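You operate a simulated robot arm through the tools that you are given. There is no shell and no other tool. Be economical: measure what you need, move in short steps, check, and stop when the job is done.

Carry out the task below with a simulated robot arm. There is one attempt and no reset: what you move stays moved.

TASK
Put the teasel dye cup on top of the silver food tin.
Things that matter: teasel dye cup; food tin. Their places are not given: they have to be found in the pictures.

It is judged by the outcome, as a careful person would: the job done as asked, and still so three seconds after it is handed in. It fails if anything else is knocked over, pushed out of place, dropped, spilled or broken.

THE ROBOT
A 7-joint arm with a two-finger parallel gripper, fixed in place. Base frame: the origin is at the foot of the arm, x ahead of it, y to its left, z up; the work surface is at about z = 0.8. Lengths are in m, angles in degrees, forces in N, time in s.
With the tool pointing down near the work surface it reaches from about 0.24 to 0.68 m from the base axis. Its first joint turns from -66.0 to 66.0 degrees. Payload 2.4 kg.
Tool frame: the origin (TCP) lies between the finger pads and is the grasp point; the fingertips stand 0.03 m ahead of it; z points along the fingers, y is the line along which they close. The gripper opens to 0.094 m. The fingers are 0.028 m wide and 0.01 m thick; the gripper's body (0.05 by 0.096 m) begins 0.055 m behind the TCP.
Orientation is told as [roll, pitch, yaw] about the base's x, y, z axes, in that order, counted from this pose: with the fingers straight down and closing along the base's y, the tool's x points along the base's -x, its y along +y and its z along -z.

THE INTERFACE
- The arm moves only by the tool servo_tool. Its argument "moves" is a list that holds one entry, the list of rows, each a list of 7 numbers: the finger opening in m, from 0 to 0.094, then the shift along the tool's x, y, z in m, then the turn, a rotation vector about the tool's x, y, z in degrees. In form: [[[jaw, tx, ty, tz, ax, ay, az], ...]]. A call has 1 to 12 rows; each row is the pose to reach, as a shift and turn from the pose commanded when the call began, along the tool's axes at that moment. A row lasts 0.2 s, in which the tool goes at most 0.05 m and 8.6 degrees; a call with a longer step from one row to the next is refused whole, and so is a gripper value outside its range. A pose out of reach is approached as far as the arm can. The call stops where the force on the tool passes 40 N (or 10 N more than at its start, if that is more) or the arm is blocked; 0.2 s more then pass. The fingers move at their own pace (about 0.153 m/s each) and stop on an object; they squeeze with about 36 N. The grip force told is the motor's: it shows also when the fingers shut on nothing. Time passes only in rows, and 0.2 s behind the last, so rows that repeat a pose let the fingers close. It gives the time, the measured TCP pose, the force on the tool (base axes), the opening and the grip force at its end, in the units of the frame above (readings bear some noise).
- Cameras (640 x 400 px; columns grow to the right, rows downward): "scene" is fixed at [0.0337, 0.47, 1.449]; the picture's right is [-0.81, -0.59, 0.00], its down [-0.31, 0.42, -0.85] and it looks along [0.50, -0.69, -0.53] (base axes); focal length 340 px, centre (320, 200). "wrist" rides on the gripper at [-0.037, 0, -0.058] in the tool frame; the picture's right is [0.00, -1.00, 0.00], its down [0.97, 0.00, -0.24] and it looks along [0.24, 0.00, 0.97] (tool axes); focal length 218 px, centre (320, 200).
- snapshot(camera): a new picture of that camera. No time passes.
- probe_pixels(camera, pixels): there is no depth. For up to 12 entries [column, row, z] of the newest picture of that camera ("zoom" is the newest enlarged one), the place [x, y] in the base frame at which the ray of that pixel passes the height z, good to about 0.003 m. No time passes.
- enlarge(camera, box): a new picture of the part [left, top, right, bottom] of that camera's present view, enlarged. No time passes.
- finish_job(): hands the job in; it is judged then, once.

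Work in short steps. Measure before you move; look again where a grasp or a placing could have gone wrong, and mend it. You have 60 turns and 20 pictures in all, the two below and enlarged ones among them. Open the gripper and draw the arm clear of the work before you hand the job in, unless the task says otherwise; then end with one line.

The tools are called after "Emit:" as a command line: name --argument value ..., lists and objects as JSON in quotes. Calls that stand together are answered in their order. servo_tool: Moves the arm, as the interface text tells. Its arguments: {"type":"object","properties":{"moves":{"type":"array","items":{"type":"array","items":{"type":"array","items":{"type":"number"}}}}},"required":["moves"]} The other tools are called the same way: snapshot (camera) takes a picture; probe_pixels (camera, pixels) gives the place at which the rays of pixels pass given heights; enlarge (camera, box) takes an enlarged picture of a part of a camera's view; finish_job () hands the job in.

At the start:

```text
time: 0.0
eef_pos: [0.4486, -0.1262, 1.1478]
ee_rot: [0.0, 0.0, 0.1]
wrist_force: [-0.6, 0.5, -0.4]
gripper_width: 0.0939
gripper_force: 0.0
```

scene: 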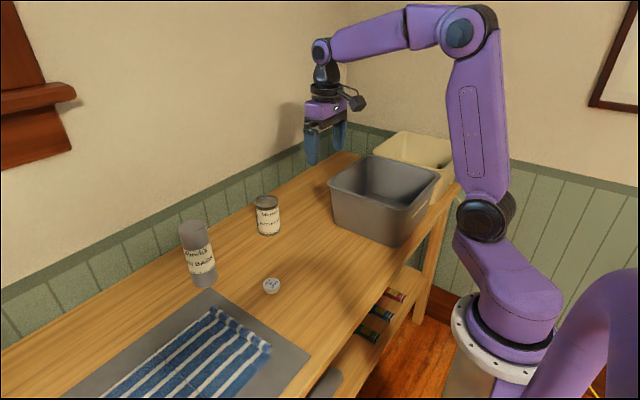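
wrist: 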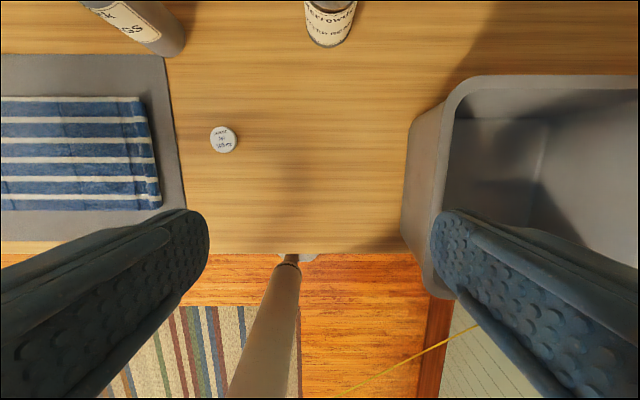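

I see a tall cylinder near (198,255), a tin at (267,215) and a small round thing at (271,286). I'll enlarge to read the labels.

Emit:
enlarge --camera "scene" --box '[160, 180, 320, 300]'

Emit:
enlarge --camera "wrist" --box '[80, 0, 380, 188]'

```text
3.33 times, centred on (240, 240) of scene
```

zoom: 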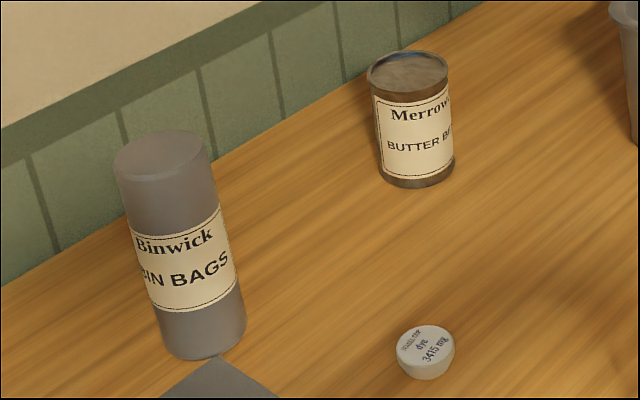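

```text
2.13 times, centred on (230, 94) of wrist
```

zoom: 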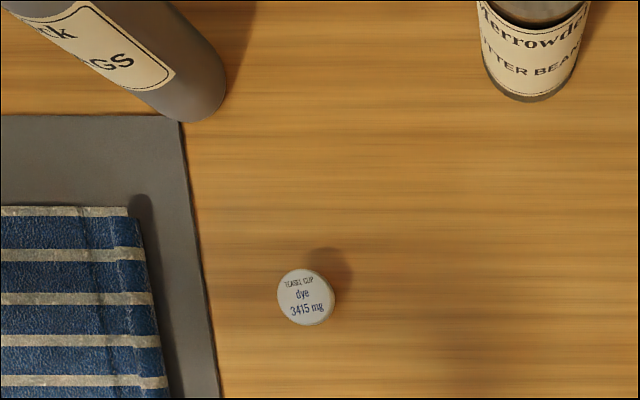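

The teasel dye cup is the small round thing; the tin is the butter beans can. I'll measure their places and sizes.

Emit:
probe_pixels --camera "scene" --pixels '[[268.8, 230.1, 0.8], [257.4, 231.6, 0.8], [279.9, 229.5, 0.8], [266.1, 201.6, 0.88], [266.1, 201.6, 0.9], [266.1, 201.6, 0.91], [254.5, 202, 0.9], [278.5, 200, 0.9], [271.2, 283, 0.82], [271.5, 289, 0.8]]'

Emit:
probe_pixels --camera "zoom" --pixels '[[303, 296, 0.82], [277, 296, 0.82], [331, 296, 0.82], [303, 269, 0.82], [310, 300, 0.8], [530, 101, 0.8], [487, 75, 0.8], [580, 75, 0.8], [336, 296, 0.8]]'

```text
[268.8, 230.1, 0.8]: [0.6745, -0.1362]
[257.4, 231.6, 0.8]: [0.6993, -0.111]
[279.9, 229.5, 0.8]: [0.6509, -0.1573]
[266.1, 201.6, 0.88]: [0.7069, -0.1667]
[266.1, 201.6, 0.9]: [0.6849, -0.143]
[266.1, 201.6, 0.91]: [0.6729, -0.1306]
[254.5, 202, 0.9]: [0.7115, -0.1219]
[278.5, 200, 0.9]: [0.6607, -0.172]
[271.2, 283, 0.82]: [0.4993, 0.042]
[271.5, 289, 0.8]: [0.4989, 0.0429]
```

```text
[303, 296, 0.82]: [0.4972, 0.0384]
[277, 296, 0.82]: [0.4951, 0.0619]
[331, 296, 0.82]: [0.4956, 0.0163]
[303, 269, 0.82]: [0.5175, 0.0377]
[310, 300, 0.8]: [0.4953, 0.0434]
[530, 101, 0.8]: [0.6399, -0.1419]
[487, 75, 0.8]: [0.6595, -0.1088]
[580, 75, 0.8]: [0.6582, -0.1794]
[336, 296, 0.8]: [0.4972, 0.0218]
```

Cup is near (0.498, 0.041), about 0.045 wide; tin near (0.674, -0.14), about 0.107 tall. I move above the cup and look.

Emit:
servo_tool --moves '[[[0.094, -0.008, 0.028, 0.03, 0, 0, 0], [0.094, -0.016, 0.056, 0.06, 0, 0, 0], [0.094, -0.024, 0.084, 0.09, 0, 0, 0], [0.094, -0.032, 0.112, 0.125, 0, 0, 0], [0.094, -0.04, 0.14, 0.16, 0, 0, 0], [0.094, -0.049, 0.167, 0.19, 0, 0, 0], [0.094, -0.049, 0.167, 0.198, 0, 0, 0]]]'

Emit:
snapshot --camera "wrist"

```text
time: 1.6
eef_pos: [0.4982, 0.0391, 0.9499]
ee_rot: [-0.1, 0.0, -0.1]
wrist_force: [0.7, -1.3, -0.5]
gripper_width: 0.094
gripper_force: 0.0
```

```text
15 pictures are left
```

wrist: 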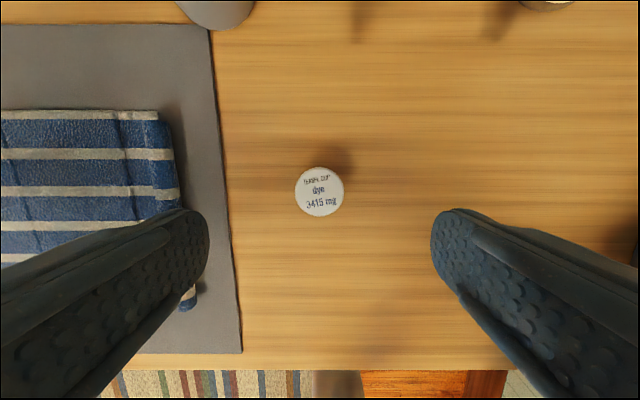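

The cup's top is centred at about (319.5,191), edges at 295 and 344; I probe it.

Emit:
probe_pixels --camera "wrist" --pixels '[[319.5, 191, 0.82], [295, 191, 0.82], [344.5, 191, 0.82], [319.5, 167, 0.82], [319.5, 216, 0.82], [232, 260, 0.8]]'

```text
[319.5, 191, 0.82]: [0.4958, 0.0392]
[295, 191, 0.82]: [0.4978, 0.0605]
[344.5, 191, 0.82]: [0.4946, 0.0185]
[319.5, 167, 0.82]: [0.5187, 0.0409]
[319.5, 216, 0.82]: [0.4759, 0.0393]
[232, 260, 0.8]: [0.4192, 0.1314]
```

Cup centre (0.497, 0.0395), diameter 0.042. Descending so the fingertips end ~6 mm above the table, then closing.

Emit:
servo_tool --moves '[[[0.094, 0.001, 0.0, 0.04, 0, 0, 0], [0.094, 0.001, 0.0, 0.075, 0, 0, 0], [0.07, 0.001, 0.0, 0.1, 0, 0, 0], [0.07, 0.001, 0.0, 0.114, 0, 0, 0], [0.07, 0.001, 0.0, 0.114, 0, 0, 0]]]'

Emit:
snapshot --camera "wrist"

```text
time: 2.8
eef_pos: [0.4966, 0.0405, 0.8369]
ee_rot: [0.1, 0.0, 0.1]
wrist_force: [-0.3, 0.7, -0.4]
gripper_width: 0.0698
gripper_force: 0.0
```

```text
14 pictures are left
```

wrist: 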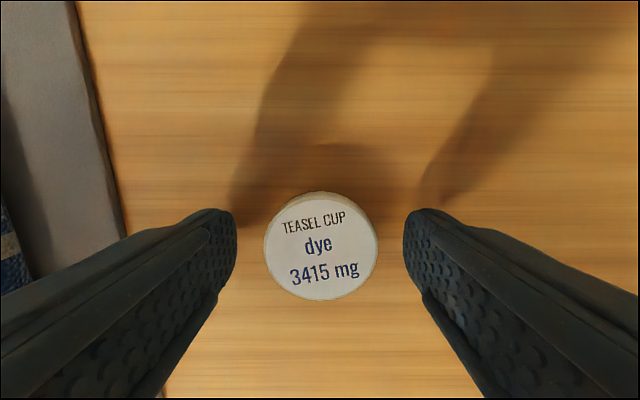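

The cup is centred between the fingers; closing, then a small lift.

Emit:
servo_tool --moves '[[[0.045, 0, 0, 0, 0, 0, 0], [0.03, 0, 0, 0, 0, 0, 0], [0.03, 0, 0, 0, 0, 0, 0], [0.03, 0, 0, -0.015, 0, 0, 0], [0.03, 0, 0, -0.04, 0, 0, 0]]]'

Emit:
snapshot --camera "wrist"

Emit:
enlarge --camera "scene" --box '[200, 180, 360, 300]'

```text
time: 4.0
eef_pos: [0.4966, 0.0402, 0.8766]
ee_rot: [0.0, 0.1, 0.0]
wrist_force: [-0.6, 0.2, -0.3]
gripper_width: 0.0301
gripper_force: 0.1
```

```text
13 pictures are left
```

wrist: 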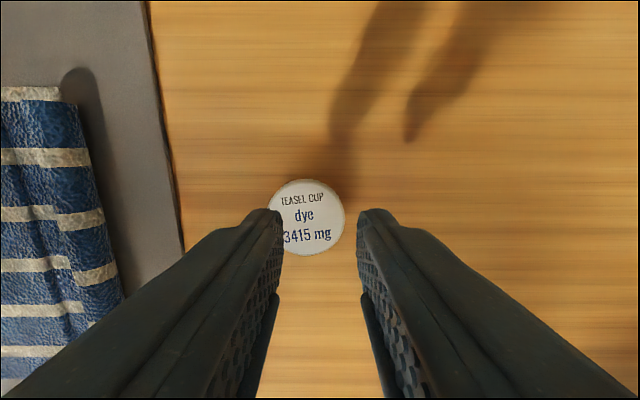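

```text
3.33 times, centred on (280, 240) of scene
```

zoom: 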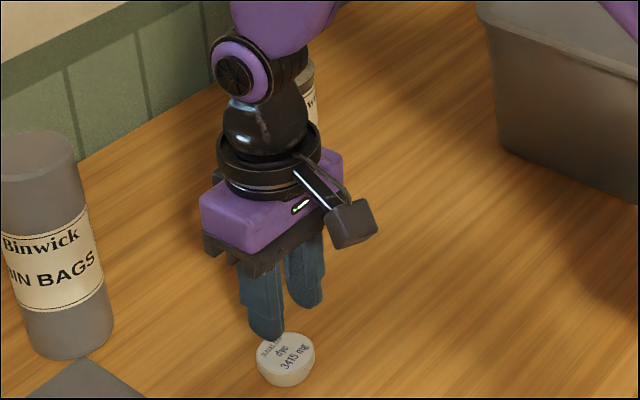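

The fingers slipped over the cup: opening reads 0.030 and the cup still sits on the table, shifted to (306,217). It is shorter than I assumed; I'll open and remeasure at several heights.

Emit:
probe_pixels --camera "wrist" --pixels '[[306.5, 217, 0.81], [306.5, 217, 0.815], [306.5, 217, 0.82], [268, 215, 0.815], [345, 217, 0.815]]'

Emit:
probe_pixels --camera "zoom" --pixels '[[286, 354, 0.81], [286, 354, 0.815], [286, 354, 0.82], [257, 356, 0.815], [315, 354, 0.815], [288, 388, 0.8], [287, 376, 0.815]]'

Emit:
servo_tool --moves '[[[0.06, 0, 0, 0, 0, 0, 0], [0.08, 0, 0, 0, 0, 0, 0]]]'

Emit:
enlarge --camera "wrist" --box '[220, 140, 420, 265]'

```text
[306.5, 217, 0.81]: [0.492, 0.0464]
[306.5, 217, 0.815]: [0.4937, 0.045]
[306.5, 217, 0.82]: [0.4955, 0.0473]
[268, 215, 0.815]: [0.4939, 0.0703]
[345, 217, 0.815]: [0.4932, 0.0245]
```

```text
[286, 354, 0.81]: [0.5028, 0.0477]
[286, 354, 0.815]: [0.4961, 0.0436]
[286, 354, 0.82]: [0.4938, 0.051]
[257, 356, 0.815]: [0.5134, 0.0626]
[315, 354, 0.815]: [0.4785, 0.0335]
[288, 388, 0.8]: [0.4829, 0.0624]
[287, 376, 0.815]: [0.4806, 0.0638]
```

```text
time: 4.6
eef_pos: [0.4967, 0.0403, 0.8756]
ee_rot: [0.0, -0.1, 0.0]
wrist_force: [-0.5, 0.5, -1.1]
gripper_width: 0.08
gripper_force: 0.1
```

```text
3.20 times, centred on (320, 202) of wrist
```

zoom: 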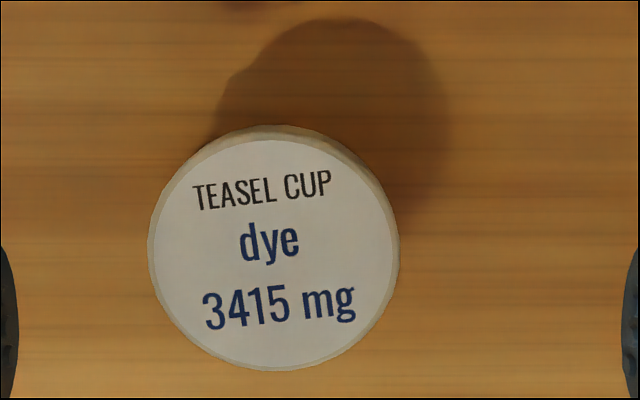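

Cup is now near (0.495, 0.046). I descend about 4 mm lower than before (fingertips ~0.802) and close without lifting, to check the grip.

Emit:
servo_tool --moves '[[[0.075, 0.002, 0.006, 0.02, 0, 0, 0], [0.075, 0.002, 0.006, 0.036, 0, 0, 0], [0.075, 0.002, 0.006, 0.044, 0, 0, 0], [0.075, 0.002, 0.006, 0.044, 0, 0, 0], [0.05, 0.002, 0.006, 0.044, 0, 0, 0], [0.035, 0.002, 0.006, 0.044, 0, 0, 0], [0.035, 0.002, 0.006, 0.044, 0, 0, 0]]]'

Emit:
snapshot --camera "wrist"

```text
time: 6.2
eef_pos: [0.4946, 0.0472, 0.8323]
ee_rot: [0.0, 0.0, 0.0]
wrist_force: [-0.1, -0.3, -0.8]
gripper_width: 0.0425
gripper_force: 36.5
```

```text
10 pictures are left
```

wrist: 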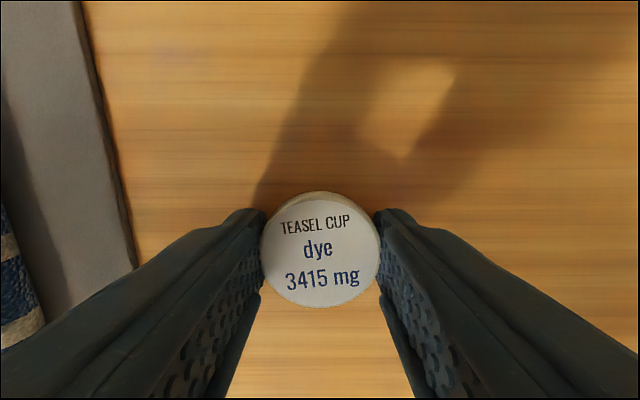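

Gripped now: opening 0.0425, 36.5 N. Lifting slowly.

Emit:
servo_tool --moves '[[[0.03, 0, 0, 0, 0, 0, 0], [0.03, 0, 0, -0.006, 0, 0, 0], [0.03, 0, 0, -0.015, 0, 0, 0], [0.03, 0, 0, -0.03, 0, 0, 0], [0.03, 0, 0, -0.05, 0, 0, 0], [0.03, 0, 0, -0.075, 0, 0, 0], [0.03, 0, 0, -0.105, 0, 0, 0], [0.03, 0, 0, -0.135, 0, 0, 0], [0.03, 0, 0, -0.165, 0, 0, 0], [0.03, 0, 0, -0.18, 0, 0, 0]]]'

```text
time: 8.4
eef_pos: [0.494, 0.0465, 1.0106]
ee_rot: [0.0, 0.2, 0.1]
wrist_force: [0.5, -0.2, 0.1]
gripper_width: 0.042
gripper_force: 35.3
```

Held (0.042, 35 N). Moving to (0.60, -0.14) in front of the tin at the same height, then look.

Emit:
servo_tool --moves '[[[0.03, -0.01, -0.018, 0, 0, 0, 0], [0.03, -0.028, -0.05, 0, 0, 0, 0], [0.03, -0.046, -0.082, 0, 0, 0, 0], [0.03, -0.064, -0.114, 0, 0, 0, 0], [0.03, -0.082, -0.146, 0, 0, 0, 0], [0.03, -0.098, -0.174, 0, 0, 0, 0], [0.03, -0.106, -0.186, 0, 0, 0, 0], [0.03, -0.106, -0.186, 0, 0, 0, 0]]]'

Emit:
snapshot --camera "wrist"

Emit:
enlarge --camera "scene" --box '[190, 130, 350, 250]'

```text
time: 10.2
eef_pos: [0.598, -0.1409, 1.0093]
ee_rot: [0.1, -0.1, 0.0]
wrist_force: [-0.3, -0.3, 0.0]
gripper_width: 0.0419
gripper_force: 36.4
```

```text
9 pictures are left
```

wrist: 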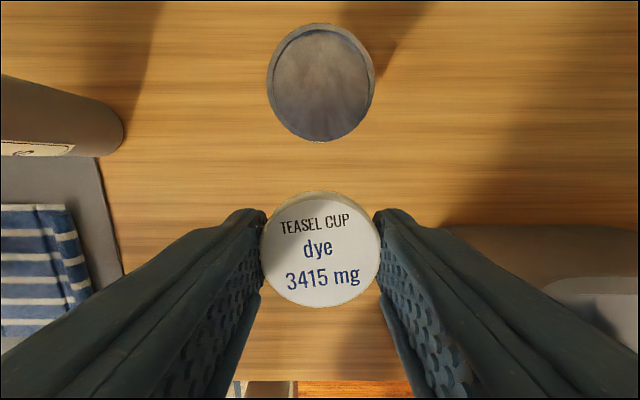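

```text
3.33 times, centred on (270, 190) of scene
```

zoom: 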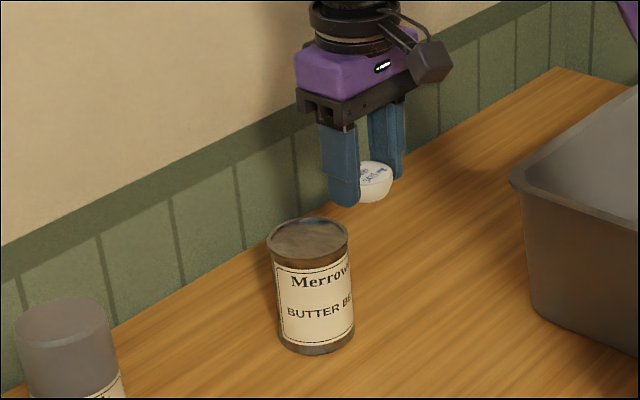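

The tin's rim spans columns 266–376, rows 23–142, centre (321,82). I triangulate its height and position from both views.

Emit:
probe_pixels --camera "wrist" --pixels '[[321, 82, 0.9], [321, 82, 0.91], [321, 82, 0.92], [266, 82, 0.9], [376, 82, 0.9], [321, 23, 0.9], [321, 142, 0.9], [321, 142, 0.91], [321, 23, 0.91]]'

Emit:
probe_pixels --camera "zoom" --pixels '[[308, 239, 0.9], [308, 239, 0.905], [308, 239, 0.91]]'

```text
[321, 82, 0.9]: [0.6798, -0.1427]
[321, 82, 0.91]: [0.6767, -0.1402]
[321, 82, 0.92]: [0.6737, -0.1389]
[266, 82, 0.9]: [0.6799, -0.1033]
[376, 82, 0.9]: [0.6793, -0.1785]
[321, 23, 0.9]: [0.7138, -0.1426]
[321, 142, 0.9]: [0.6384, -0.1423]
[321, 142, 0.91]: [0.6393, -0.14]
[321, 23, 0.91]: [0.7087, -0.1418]
```

```text
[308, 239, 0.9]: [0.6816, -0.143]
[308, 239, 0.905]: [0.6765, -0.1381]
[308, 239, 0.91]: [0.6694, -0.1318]
```

Tin top: centre about (0.677, -0.141), z≈0.902, 0.074 wide. Moving above it at the same height.

Emit:
servo_tool --moves '[[[0.03, -0.02, 0, 0, 0, 0, 0], [0.03, -0.04, 0, 0, 0, 0, 0], [0.03, -0.06, 0, 0, 0, 0, 0], [0.03, -0.078, 0, 0, 0, 0, 0], [0.03, -0.078, 0, 0, 0, 0, 0]]]'

```text
time: 11.4
eef_pos: [0.6751, -0.1383, 1.0112]
ee_rot: [0.1, 0.0, 0.0]
wrist_force: [-0.7, 0.2, -0.5]
gripper_width: 0.0419
gripper_force: 35.2
```

Reached. Descending to TCP z≈0.945 (cup bottom ~0.913, ~1 cm above the rim) and checking.

Emit:
servo_tool --moves '[[[0.03, 0, -0.001, 0.02, 0, 0, 0], [0.03, 0, -0.001, 0.04, 0, 0, 0], [0.03, 0, -0.001, 0.055, 0, 0, 0], [0.03, 0, -0.001, 0.066, 0, 0, 0], [0.03, 0, -0.001, 0.066, 0, 0, 0]]]'

Emit:
enlarge --camera "scene" --box '[218, 160, 314, 220]'

Emit:
snapshot --camera "wrist"

```text
time: 12.6
eef_pos: [0.6776, -0.1408, 0.9452]
ee_rot: [0.0, 0.0, -0.1]
wrist_force: [-0.2, 0.1, 0.5]
gripper_width: 0.0418
gripper_force: 36.0
```

```text
6.67 times, centred on (266, 190) of scene
```

zoom: 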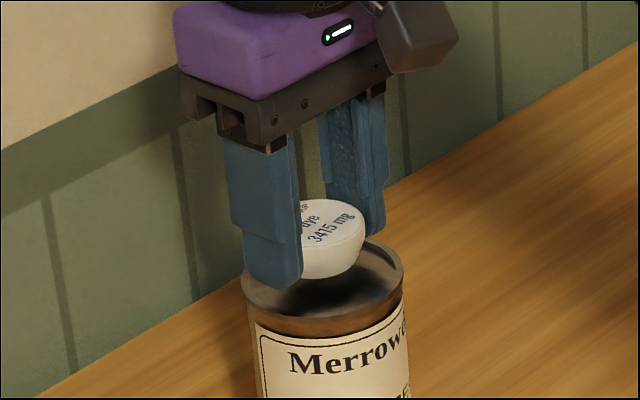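

```text
6 pictures are left
```

wrist: 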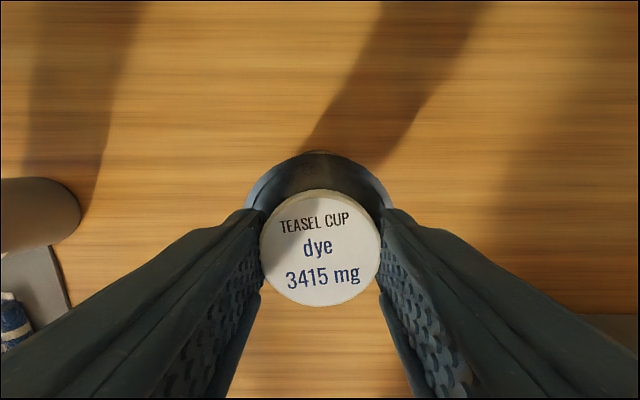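

The cup is above the tin, columns aligned (246–394 → 320); about 2 mm back in x is better. Lowering in small steps, watching force.

Emit:
servo_tool --moves '[[[0.03, 0.002, 0, 0.004, 0, 0, 0], [0.03, 0.002, 0, 0.008, 0, 0, 0], [0.03, 0.002, 0, 0.01, 0, 0, 0], [0.03, 0.002, 0, 0.01, 0, 0, 0]]]'

Emit:
enlarge --camera "scene" --box '[234, 175, 298, 215]'

```text
time: 13.6
eef_pos: [0.6765, -0.1405, 0.9383]
ee_rot: [0.0, -0.3, 0.1]
wrist_force: [-4.6, -0.9, 28.6]
gripper_width: 0.0419
gripper_force: 36.1
```

```text
10.00 times, centred on (266, 195) of scene
```

zoom: 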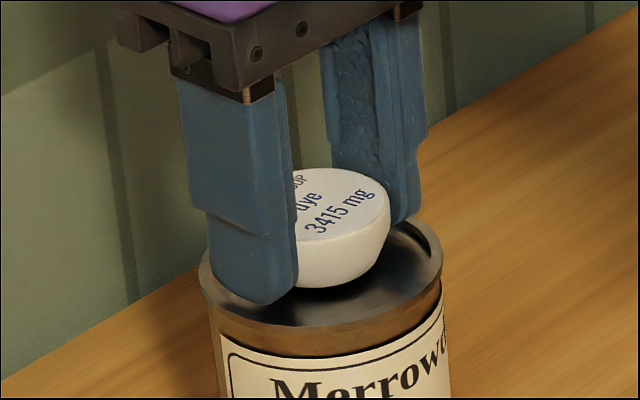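

Contact: 28.6 N up at TCP 0.938. I ease off 3 mm to unload, open slightly to release, and check the force before withdrawing.

Emit:
servo_tool --moves '[[[0.03, 0, 0, -0.003, 0, 0, 0], [0.03, 0, 0, -0.003, 0, 0, 0], [0.044, 0, 0, -0.003, 0, 0, 0], [0.047, 0, 0, -0.003, 0, 0, 0], [0.05, 0, 0, -0.003, 0, 0, 0], [0.05, 0, 0, -0.003, 0, 0, 0]]]'

Emit:
snapshot --camera "wrist"

```text
time: 15.0
eef_pos: [0.6757, -0.1393, 0.9374]
ee_rot: [0.0, 0.2, 0.1]
wrist_force: [-1.5, -0.3, 1.2]
gripper_width: 0.05
gripper_force: 0.1
```

```text
4 pictures are left
```

wrist: 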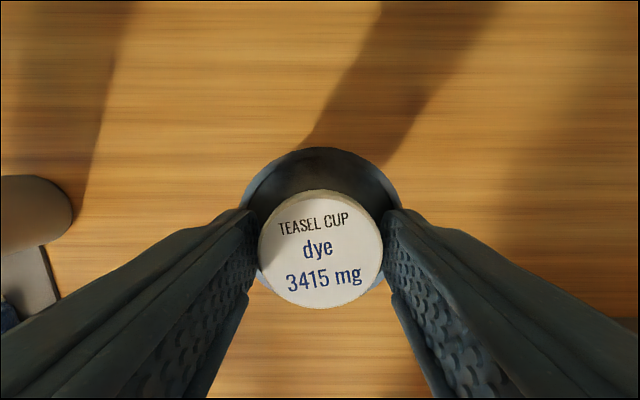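

Released without load; the cup sits in place between the fingers. I raise straight up, then look.

Emit:
servo_tool --moves '[[[0.05, 0, 0, -0.004, 0, 0, 0], [0.052, 0, 0, -0.01, 0, 0, 0], [0.06, 0, 0, -0.02, 0, 0, 0], [0.07, 0, 0, -0.04, 0, 0, 0], [0.08, 0, 0, -0.075, 0, 0, 0], [0.09, 0.02, 0, -0.11, 0, 0, 0], [0.09, 0.05, 0, -0.13, 0, 0, 0], [0.09, 0.09, 0, -0.14, 0, 0, 0]]]'

Emit:
enlarge --camera "scene" --box '[218, 180, 314, 240]'

Emit:
snapshot --camera "wrist"

```text
time: 16.8
eef_pos: [0.5863, -0.141, 1.0776]
ee_rot: [0.0, -0.1, 0.0]
wrist_force: [-0.7, -0.4, 1.0]
gripper_width: 0.09
gripper_force: 0.1
```

```text
6.67 times, centred on (266, 210) of scene
```

zoom: 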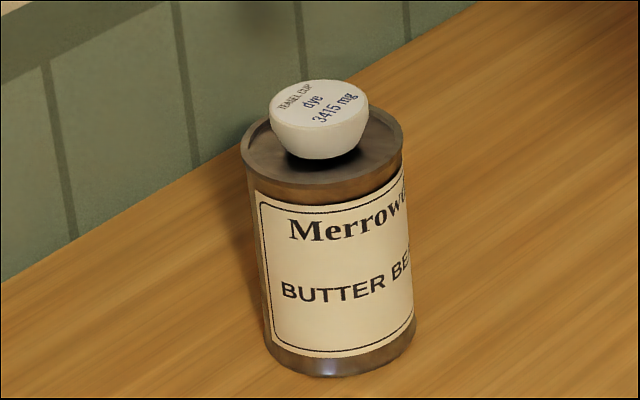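

```text
2 pictures are left
```

wrist: 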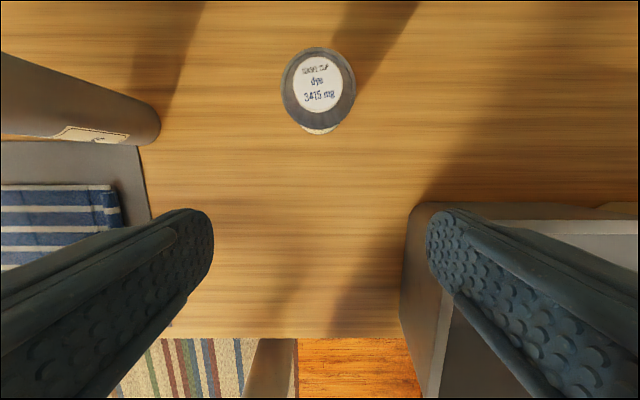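

The cup stands level and centred on the tin, which hasn't moved, and the arm is clear with the gripper open. Handing in.

Emit:
finish_job

```text
The job is handed in.
```

The teasel dye cup is standing level and centred on top of the silver food tin (the butter beans can), and nothing else was disturbed; my first grasp slipped and nudged the cup a few millimetres on the table, but the second held.
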